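You operate a simulated robot arm through the tools that you are given. There is no shell and no other tool. Be economical: measure what you need, move in short steps, check, and stop when the job is done.

Carry out the task below with a simulated robot arm. There is one attempt and no reset: what you move stays moved.

TASK
Stack the 26 blue pack from the top of the bench with the ring press on top of the 29 blue pack.
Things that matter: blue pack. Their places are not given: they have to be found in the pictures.

It is judged by the outcome, as a careful person would: the job done as asked, and still so three seconds after it is handed in. It fails if anything else is knocked over, pushed out of place, dropped, spilled or broken.

THE ROBOT
A 7-joint arm with a two-finger parallel gripper, fixed in place. Base frame: the origin is at the foot of the arm, x ahead of it, y to its left, z up; the work surface is at about z = 0. Lengths are in mm, angles in degrees, forces in N, time in s.
With the tool pointing down near the work surface it reaches from about 240 to 620 mm from the base axis. Its first joint turns from -66.0 to 66.0 degrees. Payload 2.6 kg.
Tool frame: the origin (TCP) lies between the finger pads and is the grasp point; the fingertips stand 30 mm ahead of it; z points along the fingers, y is the line along which they close. The gripper opens to 94 mm. The fingers are 28 mm wide and 10 mm thick; the gripper's body (50 by 96 mm) begins 55 mm behind the TCP.
Orientation is that of the tool frame in the base frame, as a unit quaternion [x, y, z, w]. With the fingers straight down and closing along the base's y, the tool's x points along the base's -x, its y along +y and its z along -z.

THE INTERFACE
- The arm moves only by the tool servo_tool. Its argument "deltas" is a list of rows, each an object of numbers (a shift or turn left out is 0, a gripper value left out holds the last): "tx", "ty", "tz": the shift along the base's x, y, z in units of 400 mm (1.0 is 400 mm); "wx", "wy", "wz": the turn, a rotation vector about the base's x, y, z in units of 180 degrees (1.0 is 180 degrees). In form: [{"tx": .., "ty": .., "tz": .., "wx": .., "wy": .., "wz": ..}, ...]. A call has 1 to 10 rows; each row is the pose to reach, as a shift and turn from the pose commanded when the call began. "hand" is the opening, from 0 (shut) to 1 (fully open), set as the call begins (left out, the last holds). A call with a number of a shift or a turn outside -1 to 1 is refused whole. A row lasts 0.2 s, in which the tool goes at most 50 mm and 8.6 degrees; a call with a longer step from one row to the next is refused whole, and so is a gripper value outside its range. A pose out of reach is approached as far as the arm can. The call stops where the force on the tool passes 40 N (or 10 N more than at its start, if that is more) or the arm is blocked; 0.2 s more then pass. The fingers move at their own pace (about 72 mm/s each) and stop on an object; they squeeze with about 31 N. The grip force told is the motor's: it shows also when the fingers shut on nothing. Time passes only in rows, and 0.2 s behind the last, so rows that repeat a pose let the fingers close. It gives the time, the measured TCP pose, the force on the tool (base axes), the opening and the grip force at its end, in the units of the frame above (readings bear some noise), and new pictures: "pictures" is both (left out), scene, wrist or none.
- Cameras (640 x 400 px; columns grow to the right, rows downward): "scene" is fixed at [45, 446.6, 554.9]; the picture's right is [-0.64, -0.77, 0.00], its down [-0.51, 0.42, -0.75] and it looks along [0.58, -0.48, -0.66] (base axes); focal length 338 px, centre (320, 200). "wrist" rides on the gripper at [-37, 0, -58] in the tool frame; the picture's right is [0.00, -1.00, 0.00], its down [0.97, 0.00, -0.24] and it looks along [0.24, 0.00, 0.97] (tool axes); focal length 218 px, centre (320, 200).
- measure_at(camera, pixels): there is no depth. For up to 12 entries [column, row, z] of the newest picture of that camera ("zoom" is the newest enlarged one), the place [x, y] in the base frame at which the ray of that pixel passes the height z, good to about 2 mm. No time passes.
- zoom(camera, box): a new picture of the part [left, top, right, bottom] of that camera's present view, enlarged. No time passes.
- sign_off(): hands the job in; it is judged then, once.

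Work in short steps. Measure before you move; look again where a grasp or a placing could have gone wrong, and mend it. You have 60 turns and 120 pictures in all, the two below and enlarged ones among them. Open the gripper and draw the arm clear of the work before you hand the job in, unless the task says otherwise; then end with one line.

The tools are called after "Request:" as a command line: name --argument value ..., lists and objects as JSON in quotes. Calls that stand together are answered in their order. servo_tool: Moves the arm, as the interface text tells. Its arguments: {"type":"object","properties":{"deltas":{"type":"array"},"hand":{"type":"number"},"pictures":{"type":"string","enum":["both","scene","wrist","none"]}},"required":["deltas"]} The other tools are called the same way: measure_at (camera, pixels) gives the place at which the rays of pixels pass given heights; zoom (camera, box) takes an enlarged picture of a part of a camera's view; sign_off () hands the job in.

At the start:

```text
time_s: 0.0
ee_pos: [344.0, 71.7, 241.9]
tool_rot: [-0.001, 1.0, 0.0, 0.0]
ft_force: [0.2, 1.0, -0.1]
finger_gap: 94.0
finger_force: 0.0
```

scene: 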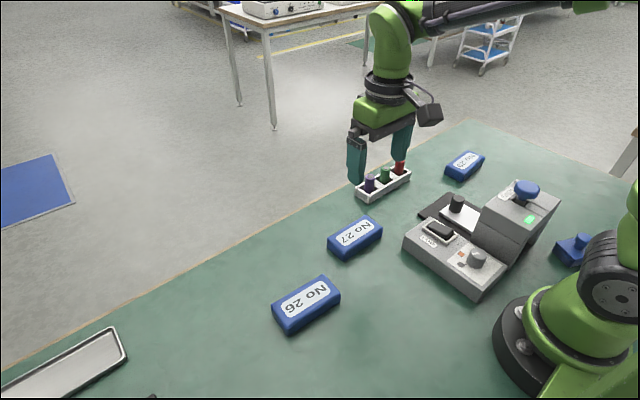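
wrist: 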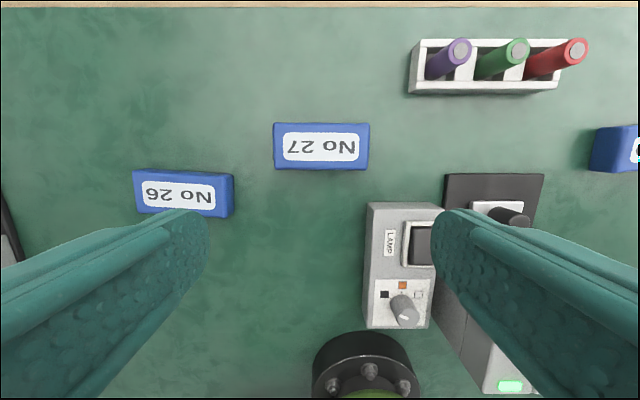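

The scene shows packs at about (306,304), (355,238) and (464,166); I'll enlarge them to read the labels.

Request:
zoom --camera "scene" --box '[420, 130, 520, 200]'

Request:
zoom --camera "scene" --box '[260, 200, 400, 340]'

Request:
zoom --camera "scene" --box '[390, 150, 610, 310]'

```text
5.71 times, centred on (470, 165) of scene
```

zoom: 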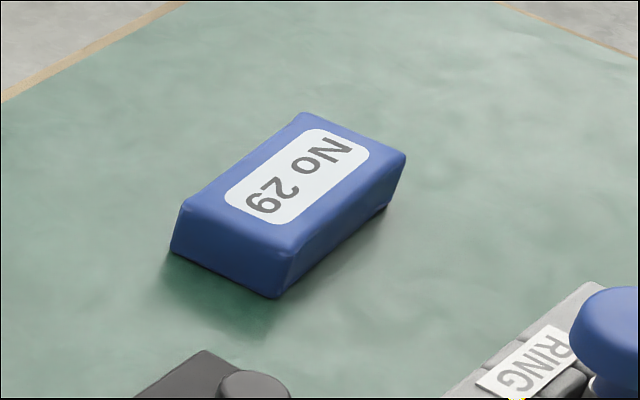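

```text
2.86 times, centred on (330, 270) of scene
```

zoom: 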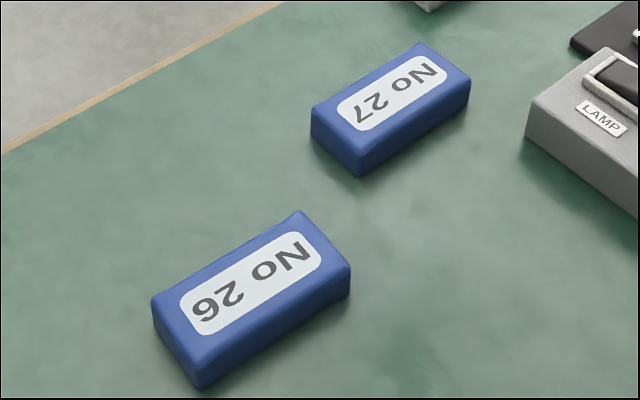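

```text
2.50 times, centred on (500, 230) of scene
```

zoom: 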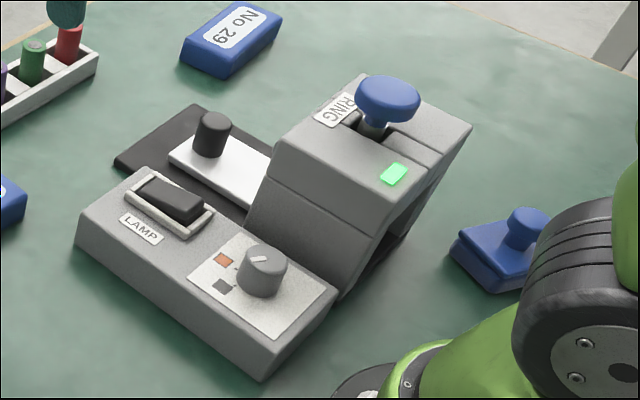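

Request:
measure_at --camera "scene" --pixels '[[322, 273.9, 25], [340.5, 292.8, 25], [289, 323.2, 25], [271.6, 304, 25], [287.3, 335.8, 0], [340.5, 304, 0]]'

Request:
measure_at --camera "scene" --pixels '[[467.1, 149.6, 25], [484.9, 157.1, 25], [464.8, 173.8, 25], [445.5, 165.5, 25], [462.5, 182.2, 0], [443.8, 173.8, 0], [481.4, 166.4, 0]]'

Request:
measure_at --camera "wrist" --pixels '[[135, 170, 25], [233, 175, 25], [231, 218, 0], [136, 212, 0], [183, 193, 25]]'

```text
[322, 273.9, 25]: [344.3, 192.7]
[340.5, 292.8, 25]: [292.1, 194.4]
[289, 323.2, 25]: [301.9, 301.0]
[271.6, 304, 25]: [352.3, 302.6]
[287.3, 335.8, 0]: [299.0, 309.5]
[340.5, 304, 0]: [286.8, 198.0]
```

```text
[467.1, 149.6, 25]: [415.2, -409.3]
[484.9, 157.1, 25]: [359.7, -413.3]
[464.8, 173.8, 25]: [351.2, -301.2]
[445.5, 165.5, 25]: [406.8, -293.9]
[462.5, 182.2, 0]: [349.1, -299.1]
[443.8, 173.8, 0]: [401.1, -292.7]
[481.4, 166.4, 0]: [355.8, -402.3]
```

```text
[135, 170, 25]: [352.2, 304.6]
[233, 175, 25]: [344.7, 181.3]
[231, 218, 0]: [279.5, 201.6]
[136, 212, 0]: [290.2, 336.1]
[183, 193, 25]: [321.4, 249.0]
```

26's top is at about (322, 248), yaw about -4.5°. 29's is at about (383, -354), yaw about +4.3°. The packs are about 50 x 110 mm and 25–30 mm high. I move above 26 and turn so the fingers close across its short side.

Request:
servo_tool --deltas '[{"tx": -0.0054, "ty": 0.044, "wz": 0.0475}, {"tx": -0.0108, "ty": 0.088, "wz": 0.095}, {"tx": -0.0161, "ty": 0.132, "wz": 0.1425}, {"tx": -0.0215, "ty": 0.176, "wz": 0.19}, {"tx": -0.0269, "ty": 0.22, "wz": 0.2375}, {"tx": -0.0323, "ty": 0.264, "wz": 0.285}, {"tx": -0.0376, "ty": 0.308, "wz": 0.3325}, {"tx": -0.043, "ty": 0.352, "wz": 0.38}, {"tx": -0.0484, "ty": 0.396, "wz": 0.4275}, {"tx": -0.0538, "ty": 0.44, "wz": 0.475}]' --hand 1

```text
time_s: 2.2
ee_pos: [323.7, 248.3, 240.8]
tool_rot: [-0.68, 0.733, 0.0, 0.0]
ft_force: [0.0, 0.6, 0.1]
finger_gap: 94.1
finger_force: 0.0
```

scene: 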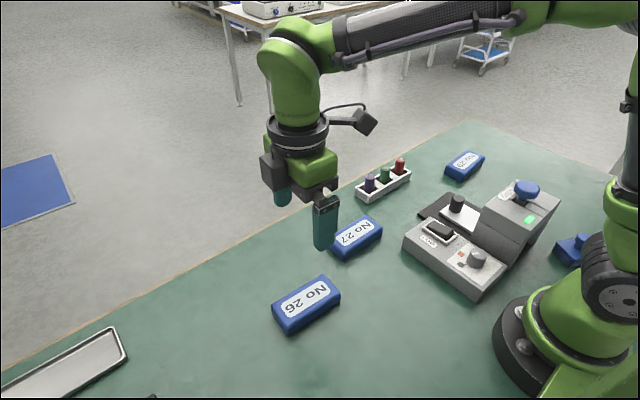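
wrist: 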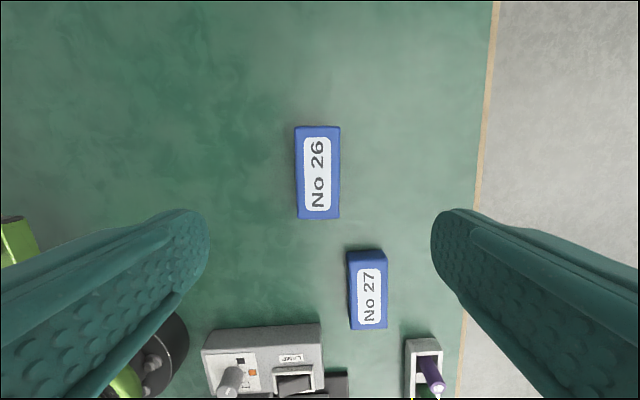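

The wrist shows 26 upright at (317,172), aligned with the view. I check its top corners from here.

Request:
measure_at --camera "wrist" --pixels '[[295, 127, 28], [340, 127, 28], [340, 219, 28], [298, 219, 28], [317, 174, 28]]'

Request:
zoom --camera "wrist" --box '[260, 110, 380, 235]'

```text
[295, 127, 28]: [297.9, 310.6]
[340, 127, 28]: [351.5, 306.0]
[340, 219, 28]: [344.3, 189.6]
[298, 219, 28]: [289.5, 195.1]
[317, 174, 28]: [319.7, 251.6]
```

```text
3.20 times, centred on (320, 172) of wrist
```

zoom: 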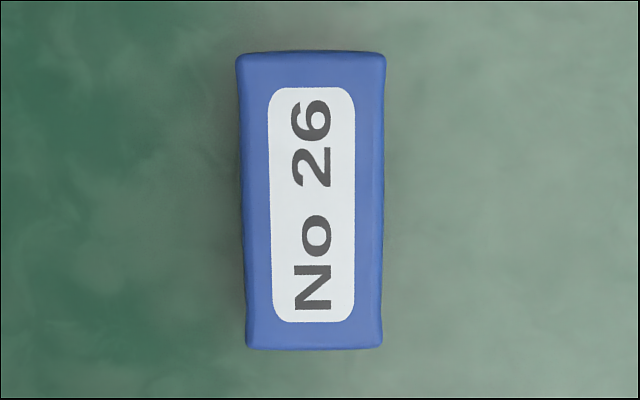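

Request:
measure_at --camera "zoom" --pixels '[[313.5, 88, 28], [313, 322, 28], [270, 204, 28], [356, 204, 28], [242, 204, 28], [384, 204, 28], [313, 53, 28], [313, 348, 28]]'

```text
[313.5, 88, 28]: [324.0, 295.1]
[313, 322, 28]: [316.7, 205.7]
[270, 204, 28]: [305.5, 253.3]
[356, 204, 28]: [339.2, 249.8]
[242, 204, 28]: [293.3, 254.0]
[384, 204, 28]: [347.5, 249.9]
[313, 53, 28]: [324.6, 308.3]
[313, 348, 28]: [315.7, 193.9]
```

Centre is about (321, 250). I descend straight to about z = 38 with fingers open.

Request:
servo_tool --deltas '[{"tx": -0.0045, "ty": 0.006, "tz": -0.1}, {"tx": -0.0045, "ty": 0.006, "tz": -0.2}, {"tx": -0.0045, "ty": 0.006, "tz": -0.3}, {"tx": -0.0045, "ty": 0.006, "tz": -0.4}, {"tx": -0.0045, "ty": 0.006, "tz": -0.45}, {"tx": -0.0045, "ty": 0.006, "tz": -0.48}, {"tx": -0.0045, "ty": 0.006, "tz": -0.5}, {"tx": -0.0045, "ty": 0.006, "tz": -0.51}]'

```text
time_s: 4.0
ee_pos: [321.5, 249.8, 37.8]
tool_rot: [-0.679, 0.734, -0.001, 0.0]
ft_force: [0.4, -0.5, 0.4]
finger_gap: 94.2
finger_force: 0.1
```

scene: 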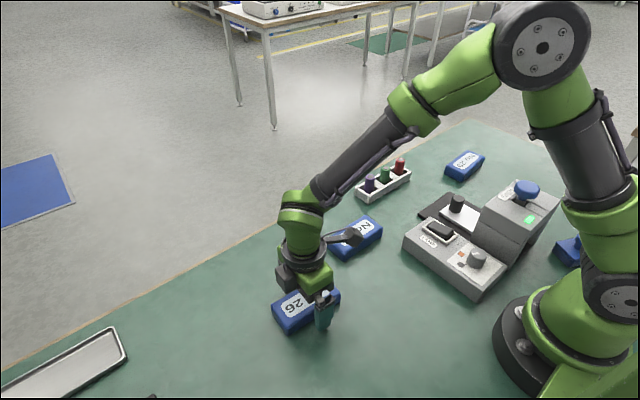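
wrist: 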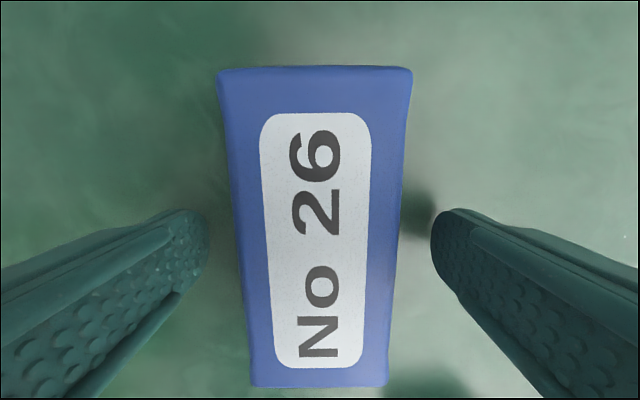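

Request:
measure_at --camera "wrist" --pixels '[[315, 113, 28], [315, 368, 28], [315, 70, 28], [315, 386, 28], [220, 70, 28], [412, 70, 28]]'

Request:
servo_tool --deltas '[{}, {}, {}, {}, {}]' --hand 0.3 --pictures "wrist"

```text
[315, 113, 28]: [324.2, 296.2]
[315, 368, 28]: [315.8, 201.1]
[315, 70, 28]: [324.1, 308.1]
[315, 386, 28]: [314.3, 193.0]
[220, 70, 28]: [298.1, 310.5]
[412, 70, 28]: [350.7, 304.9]
```

```text
time_s: 5.2
ee_pos: [321.5, 249.2, 38.2]
tool_rot: [-0.679, 0.734, 0.001, 0.0]
ft_force: [-0.1, -0.2, -0.4]
finger_gap: 56.9
finger_force: 30.4
```

wrist: 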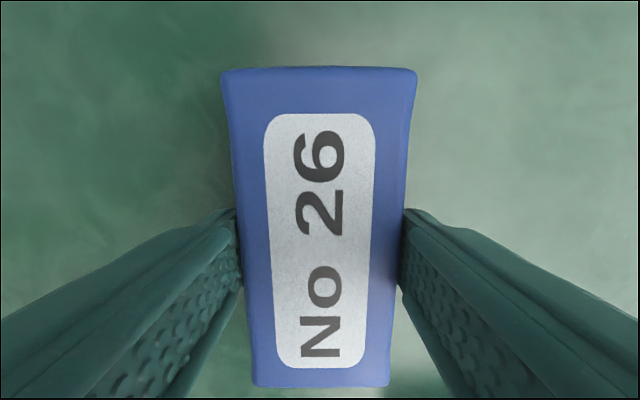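

The pack is gripped at 57 mm with 30 N. I lift it and close the command fully to hold it.

Request:
servo_tool --deltas '[{}, {"tz": 0.02}, {"tz": 0.06}, {"tz": 0.14}, {"tz": 0.22}, {"tz": 0.3}, {"tz": 0.38}, {"tz": 0.46}, {"tz": 0.52}, {"tz": 0.55}]' --hand 0

```text
time_s: 7.4
ee_pos: [320.7, 250.5, 256.6]
tool_rot: [-0.679, 0.734, 0.0, 0.0]
ft_force: [0.1, 0.4, -1.0]
finger_gap: 57.3
finger_force: 30.8
```

scene: 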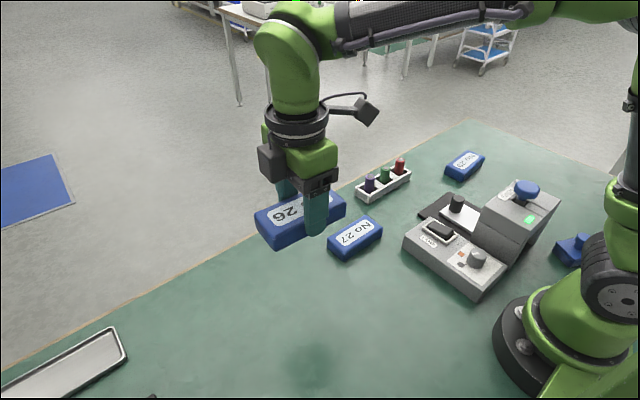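
wrist: 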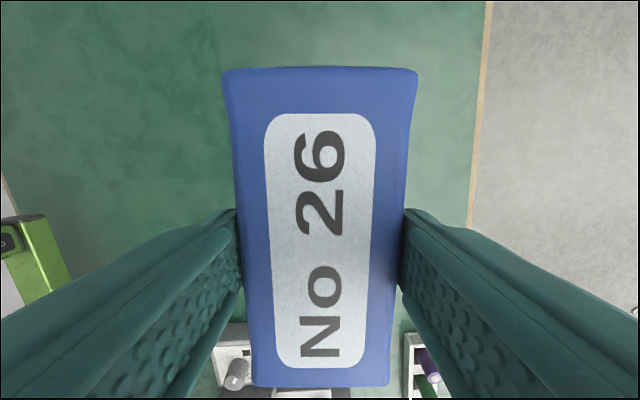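

Pack 26 is held firmly. I carry it at z ≈ 256, well above the press, turning as I go so the wrist stays mid-range.

Request:
servo_tool --deltas '[{"tx": 0.0078, "ty": -0.0756, "wz": -0.0475}, {"tx": 0.0155, "ty": -0.1512, "wz": -0.095}, {"tx": 0.0233, "ty": -0.2268, "wz": -0.1425}, {"tx": 0.031, "ty": -0.3024, "wz": -0.19}, {"tx": 0.0388, "ty": -0.378, "wz": -0.2375}, {"tx": 0.0465, "ty": -0.4536, "wz": -0.285}, {"tx": 0.0543, "ty": -0.5292, "wz": -0.3325}, {"tx": 0.062, "ty": -0.6048, "wz": -0.38}, {"tx": 0.0698, "ty": -0.6804, "wz": -0.4275}, {"tx": 0.0775, "ty": -0.756, "wz": -0.475}]'

```text
time_s: 9.6
ee_pos: [352.3, -54.0, 257.1]
tool_rot: [0.002, 1.0, 0.0, 0.0]
ft_force: [-0.4, 0.0, -1.2]
finger_gap: 57.3
finger_force: 31.0
```

scene: 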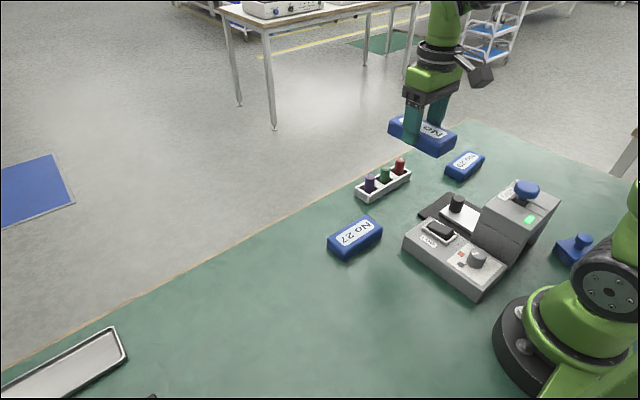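
wrist: 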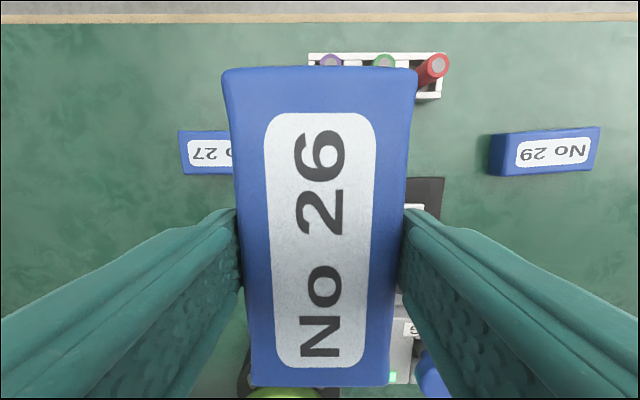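

The wrist view now shows 29 at (546,151), so I enlarge it to refine its place.

Request:
zoom --camera "wrist" --box '[480, 110, 610, 190]'

```text
4.92 times, centred on (545, 150) of wrist
```

zoom: 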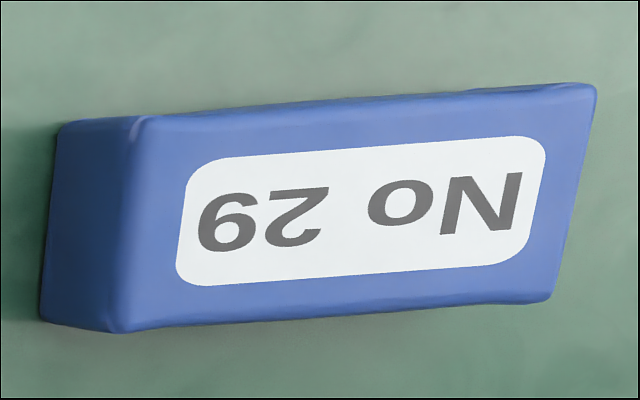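

Request:
measure_at --camera "zoom" --pixels '[[138, 118, 28], [595, 86, 28], [548, 300, 28], [115, 330, 28], [181, 220, 28], [540, 205, 28], [370, 147, 28], [345, 277, 28], [58, 130, 0], [40, 315, 0], [361, 212, 28], [361, 212, 32]]'

Request:
measure_at --camera "scene" --pixels '[[467.1, 149.6, 28], [484.9, 157.1, 28], [464.8, 173.8, 28], [445.5, 165.5, 28]]'

```text
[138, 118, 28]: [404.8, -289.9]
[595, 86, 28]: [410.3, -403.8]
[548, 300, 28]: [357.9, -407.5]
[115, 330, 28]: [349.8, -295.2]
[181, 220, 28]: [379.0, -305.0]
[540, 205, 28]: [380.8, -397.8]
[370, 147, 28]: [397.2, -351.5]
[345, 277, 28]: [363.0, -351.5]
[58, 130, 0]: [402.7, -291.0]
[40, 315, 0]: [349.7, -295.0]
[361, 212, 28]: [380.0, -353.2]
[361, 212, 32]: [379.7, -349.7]
```

```text
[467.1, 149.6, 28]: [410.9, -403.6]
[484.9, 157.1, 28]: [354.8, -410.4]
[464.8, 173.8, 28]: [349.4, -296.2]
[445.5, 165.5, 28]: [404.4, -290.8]
```

29's centre is about (380, -350), with its top at z = 28 and yaw about +3.3°. I move above it, finishing the turn.

Request:
servo_tool --deltas '[{"tx": 0.0072, "ty": -0.0744, "wz": -0.0475}, {"tx": 0.0143, "ty": -0.1488, "wz": -0.095}, {"tx": 0.0215, "ty": -0.2232, "wz": -0.1425}, {"tx": 0.0286, "ty": -0.2976, "wz": -0.19}, {"tx": 0.0358, "ty": -0.372, "wz": -0.2375}, {"tx": 0.0429, "ty": -0.4464, "wz": -0.285}, {"tx": 0.0501, "ty": -0.5208, "wz": -0.3325}, {"tx": 0.0572, "ty": -0.5952, "wz": -0.38}, {"tx": 0.0644, "ty": -0.6696, "wz": -0.4275}, {"tx": 0.0715, "ty": -0.744, "wz": -0.475}]'

Request:
servo_tool --deltas '[{"wz": -0.006, "tz": -0.05}, {"wz": -0.006, "tz": -0.12}, {"wz": -0.006, "tz": -0.2}, {"wz": -0.006, "tz": -0.28}, {"wz": -0.006, "tz": -0.34}, {"wz": -0.006, "tz": -0.38}, {"wz": -0.006, "tz": -0.4}, {"wz": -0.006, "tz": -0.41}]'

```text
time_s: 11.8
ee_pos: [380.5, -350.0, 256.0]
tool_rot: [0.68, 0.733, 0.001, 0.0]
ft_force: [-0.1, 0.2, -1.8]
finger_gap: 57.2
finger_force: 31.5
```

scene: 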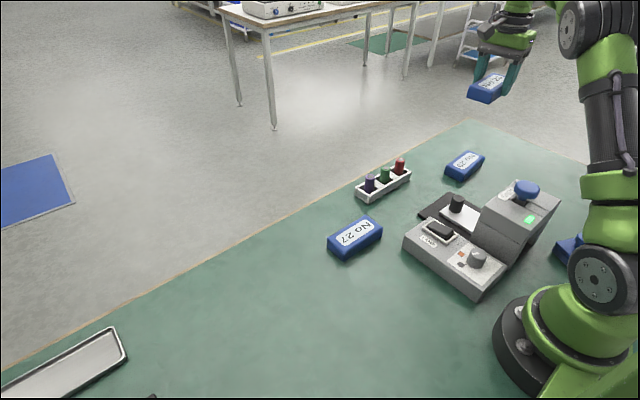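
wrist: 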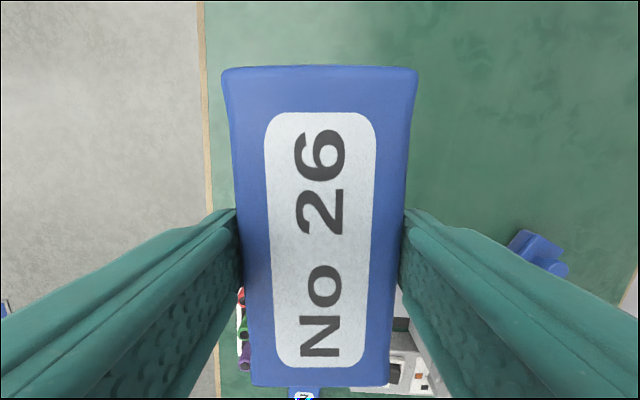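

```text
time_s: 13.6
ee_pos: [379.7, -349.5, 92.7]
tool_rot: [0.686, 0.728, 0.001, 0.001]
ft_force: [-0.7, 0.6, -0.3]
finger_gap: 57.2
finger_force: 31.0
```

scene: 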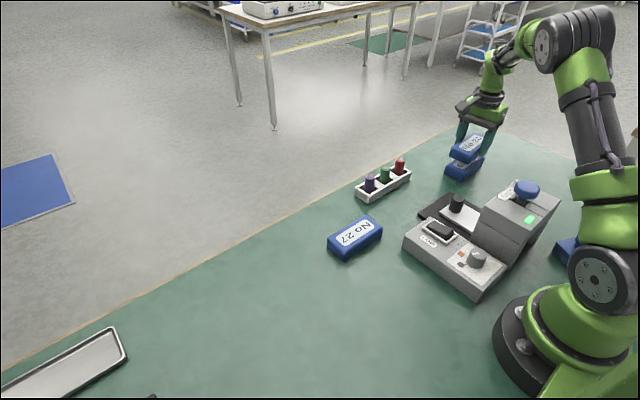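
wrist: 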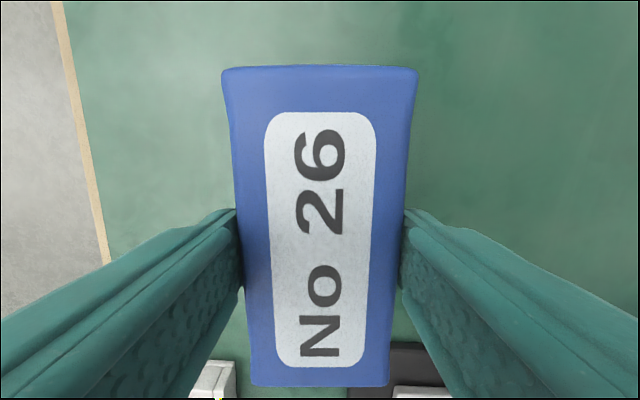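

It is about 27 mm above 29. I check alignment in an enlarged view.

Request:
zoom --camera "scene" --box '[425, 110, 525, 190]'

```text
5.00 times, centred on (475, 150) of scene
```

zoom: 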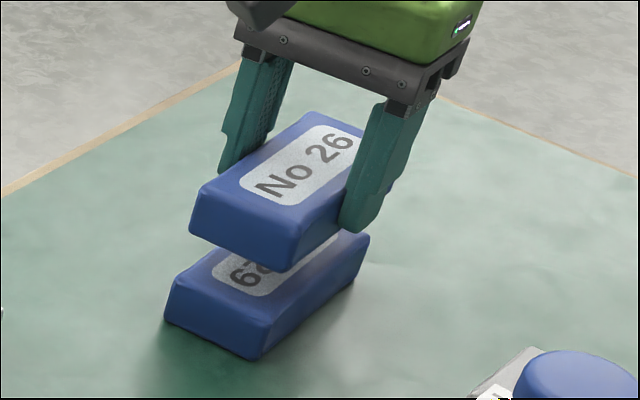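

Request:
measure_at --camera "zoom" --pixels '[[198, 188, 83], [298, 227, 83], [178, 276, 28], [270, 318, 28], [190, 232, 55], [281, 271, 55]]'

```text
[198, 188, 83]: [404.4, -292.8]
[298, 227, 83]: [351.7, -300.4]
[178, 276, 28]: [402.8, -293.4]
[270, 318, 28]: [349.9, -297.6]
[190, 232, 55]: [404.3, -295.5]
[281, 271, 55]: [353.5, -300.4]
```

Both packs line up within about 2 mm. I lower slowly until contact.

Request:
servo_tool --deltas '[{"tx": -0.003, "ty": 0.003, "tz": -0.03}, {"tx": -0.003, "ty": 0.003, "tz": -0.05}, {"tx": -0.003, "ty": 0.003, "tz": -0.06}, {"tx": -0.003, "ty": 0.003, "tz": -0.064}, {"tx": -0.003, "ty": 0.003, "tz": -0.067}]'

Request:
zoom --camera "scene" --box '[425, 110, 525, 190]'

```text
time_s: 14.8
ee_pos: [380.5, -349.8, 67.1]
tool_rot: [0.685, 0.728, 0.0, 0.0]
ft_force: [-0.4, 0.1, -0.3]
finger_gap: 57.2
finger_force: 30.8
```

scene: 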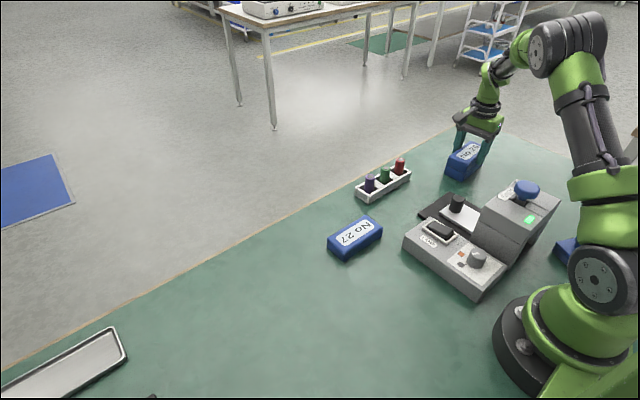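
wrist: 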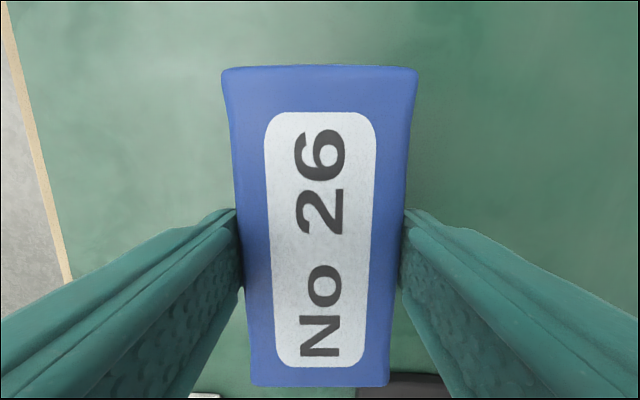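

```text
5.00 times, centred on (475, 150) of scene
```

zoom: 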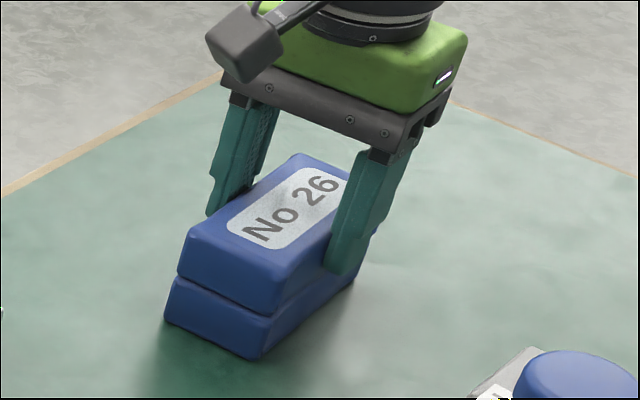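

No contact force shows yet, so I go down in 0.8 mm steps until the force rises.

Request:
servo_tool --deltas '[{"tz": -0.002}, {"tz": -0.004}]' --pictures "none"

```text
time_s: 15.4
ee_pos: [379.9, -349.3, 66.5]
tool_rot: [0.686, 0.728, -0.001, 0.001]
ft_force: [-2.5, 3.0, 14.4]
finger_gap: 57.0
finger_force: 31.3
```

Contact is made at 14 N. I release and let the fingers open in place.

Request:
servo_tool --deltas '[{}, {}, {}, {}]' --hand 1

```text
time_s: 16.4
ee_pos: [379.3, -349.7, 66.3]
tool_rot: [0.686, 0.727, 0.0, 0.0]
ft_force: [-0.7, -0.1, 0.1]
finger_gap: 94.0
finger_force: 0.0
```

scene: 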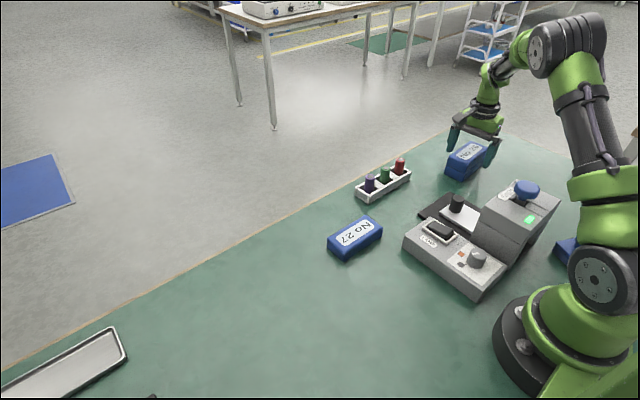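
wrist: 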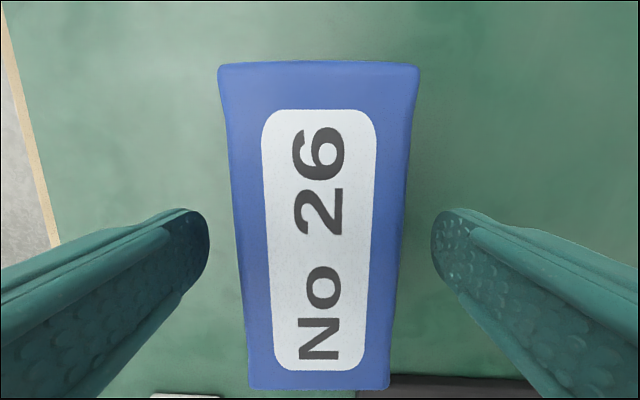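

The pack is released, so I lift straight up and clear.

Request:
servo_tool --deltas '[{"tz": 0.03}, {"tz": 0.08}, {"tz": 0.16}, {"tz": 0.25}, {"tz": 0.34}, {"tz": 0.43}, {"tz": 0.48}, {"ty": 0.1, "tz": 0.48}, {"ty": 0.2, "tz": 0.48}, {"ty": 0.3, "tz": 0.48}]'

Request:
zoom --camera "scene" --box '[425, 110, 525, 190]'

```text
time_s: 18.6
ee_pos: [378.5, -229.2, 256.9]
tool_rot: [0.686, 0.728, -0.001, 0.0]
ft_force: [-0.2, 0.4, 0.1]
finger_gap: 94.1
finger_force: 0.1
```

scene: 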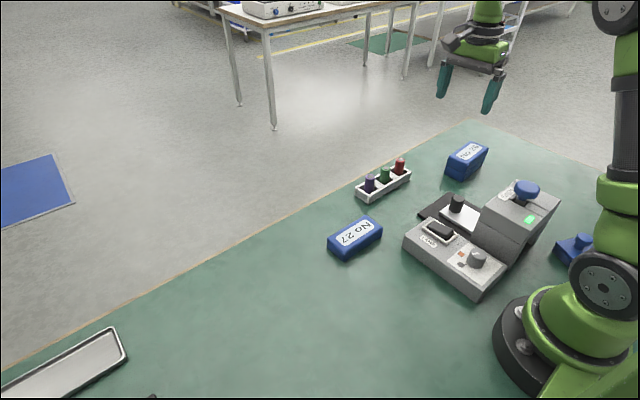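
wrist: 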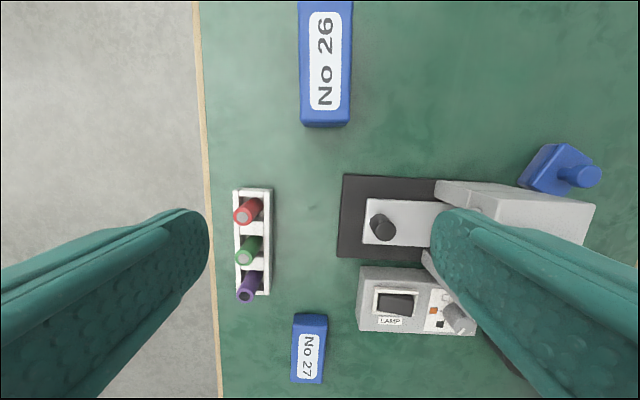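

```text
5.00 times, centred on (475, 150) of scene
```

zoom: 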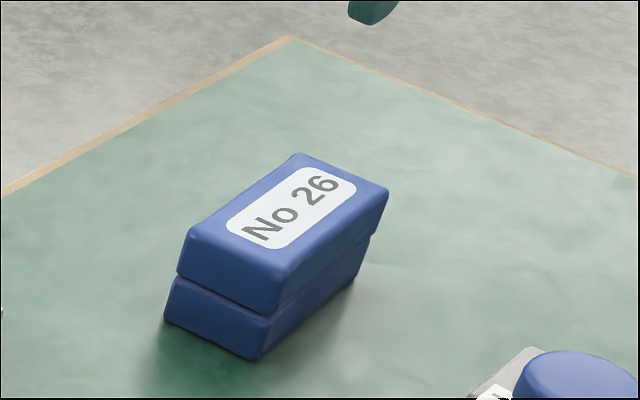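

The stack is square and steady, the arm is clear and nothing else has moved, so I hand it in.

Request:
sign_off

```text
The job is handed in.
```

The No 26 blue pack is stacked squarely on top of the No 29 blue pack, the gripper is open and the arm is clear, and the job is handed in.
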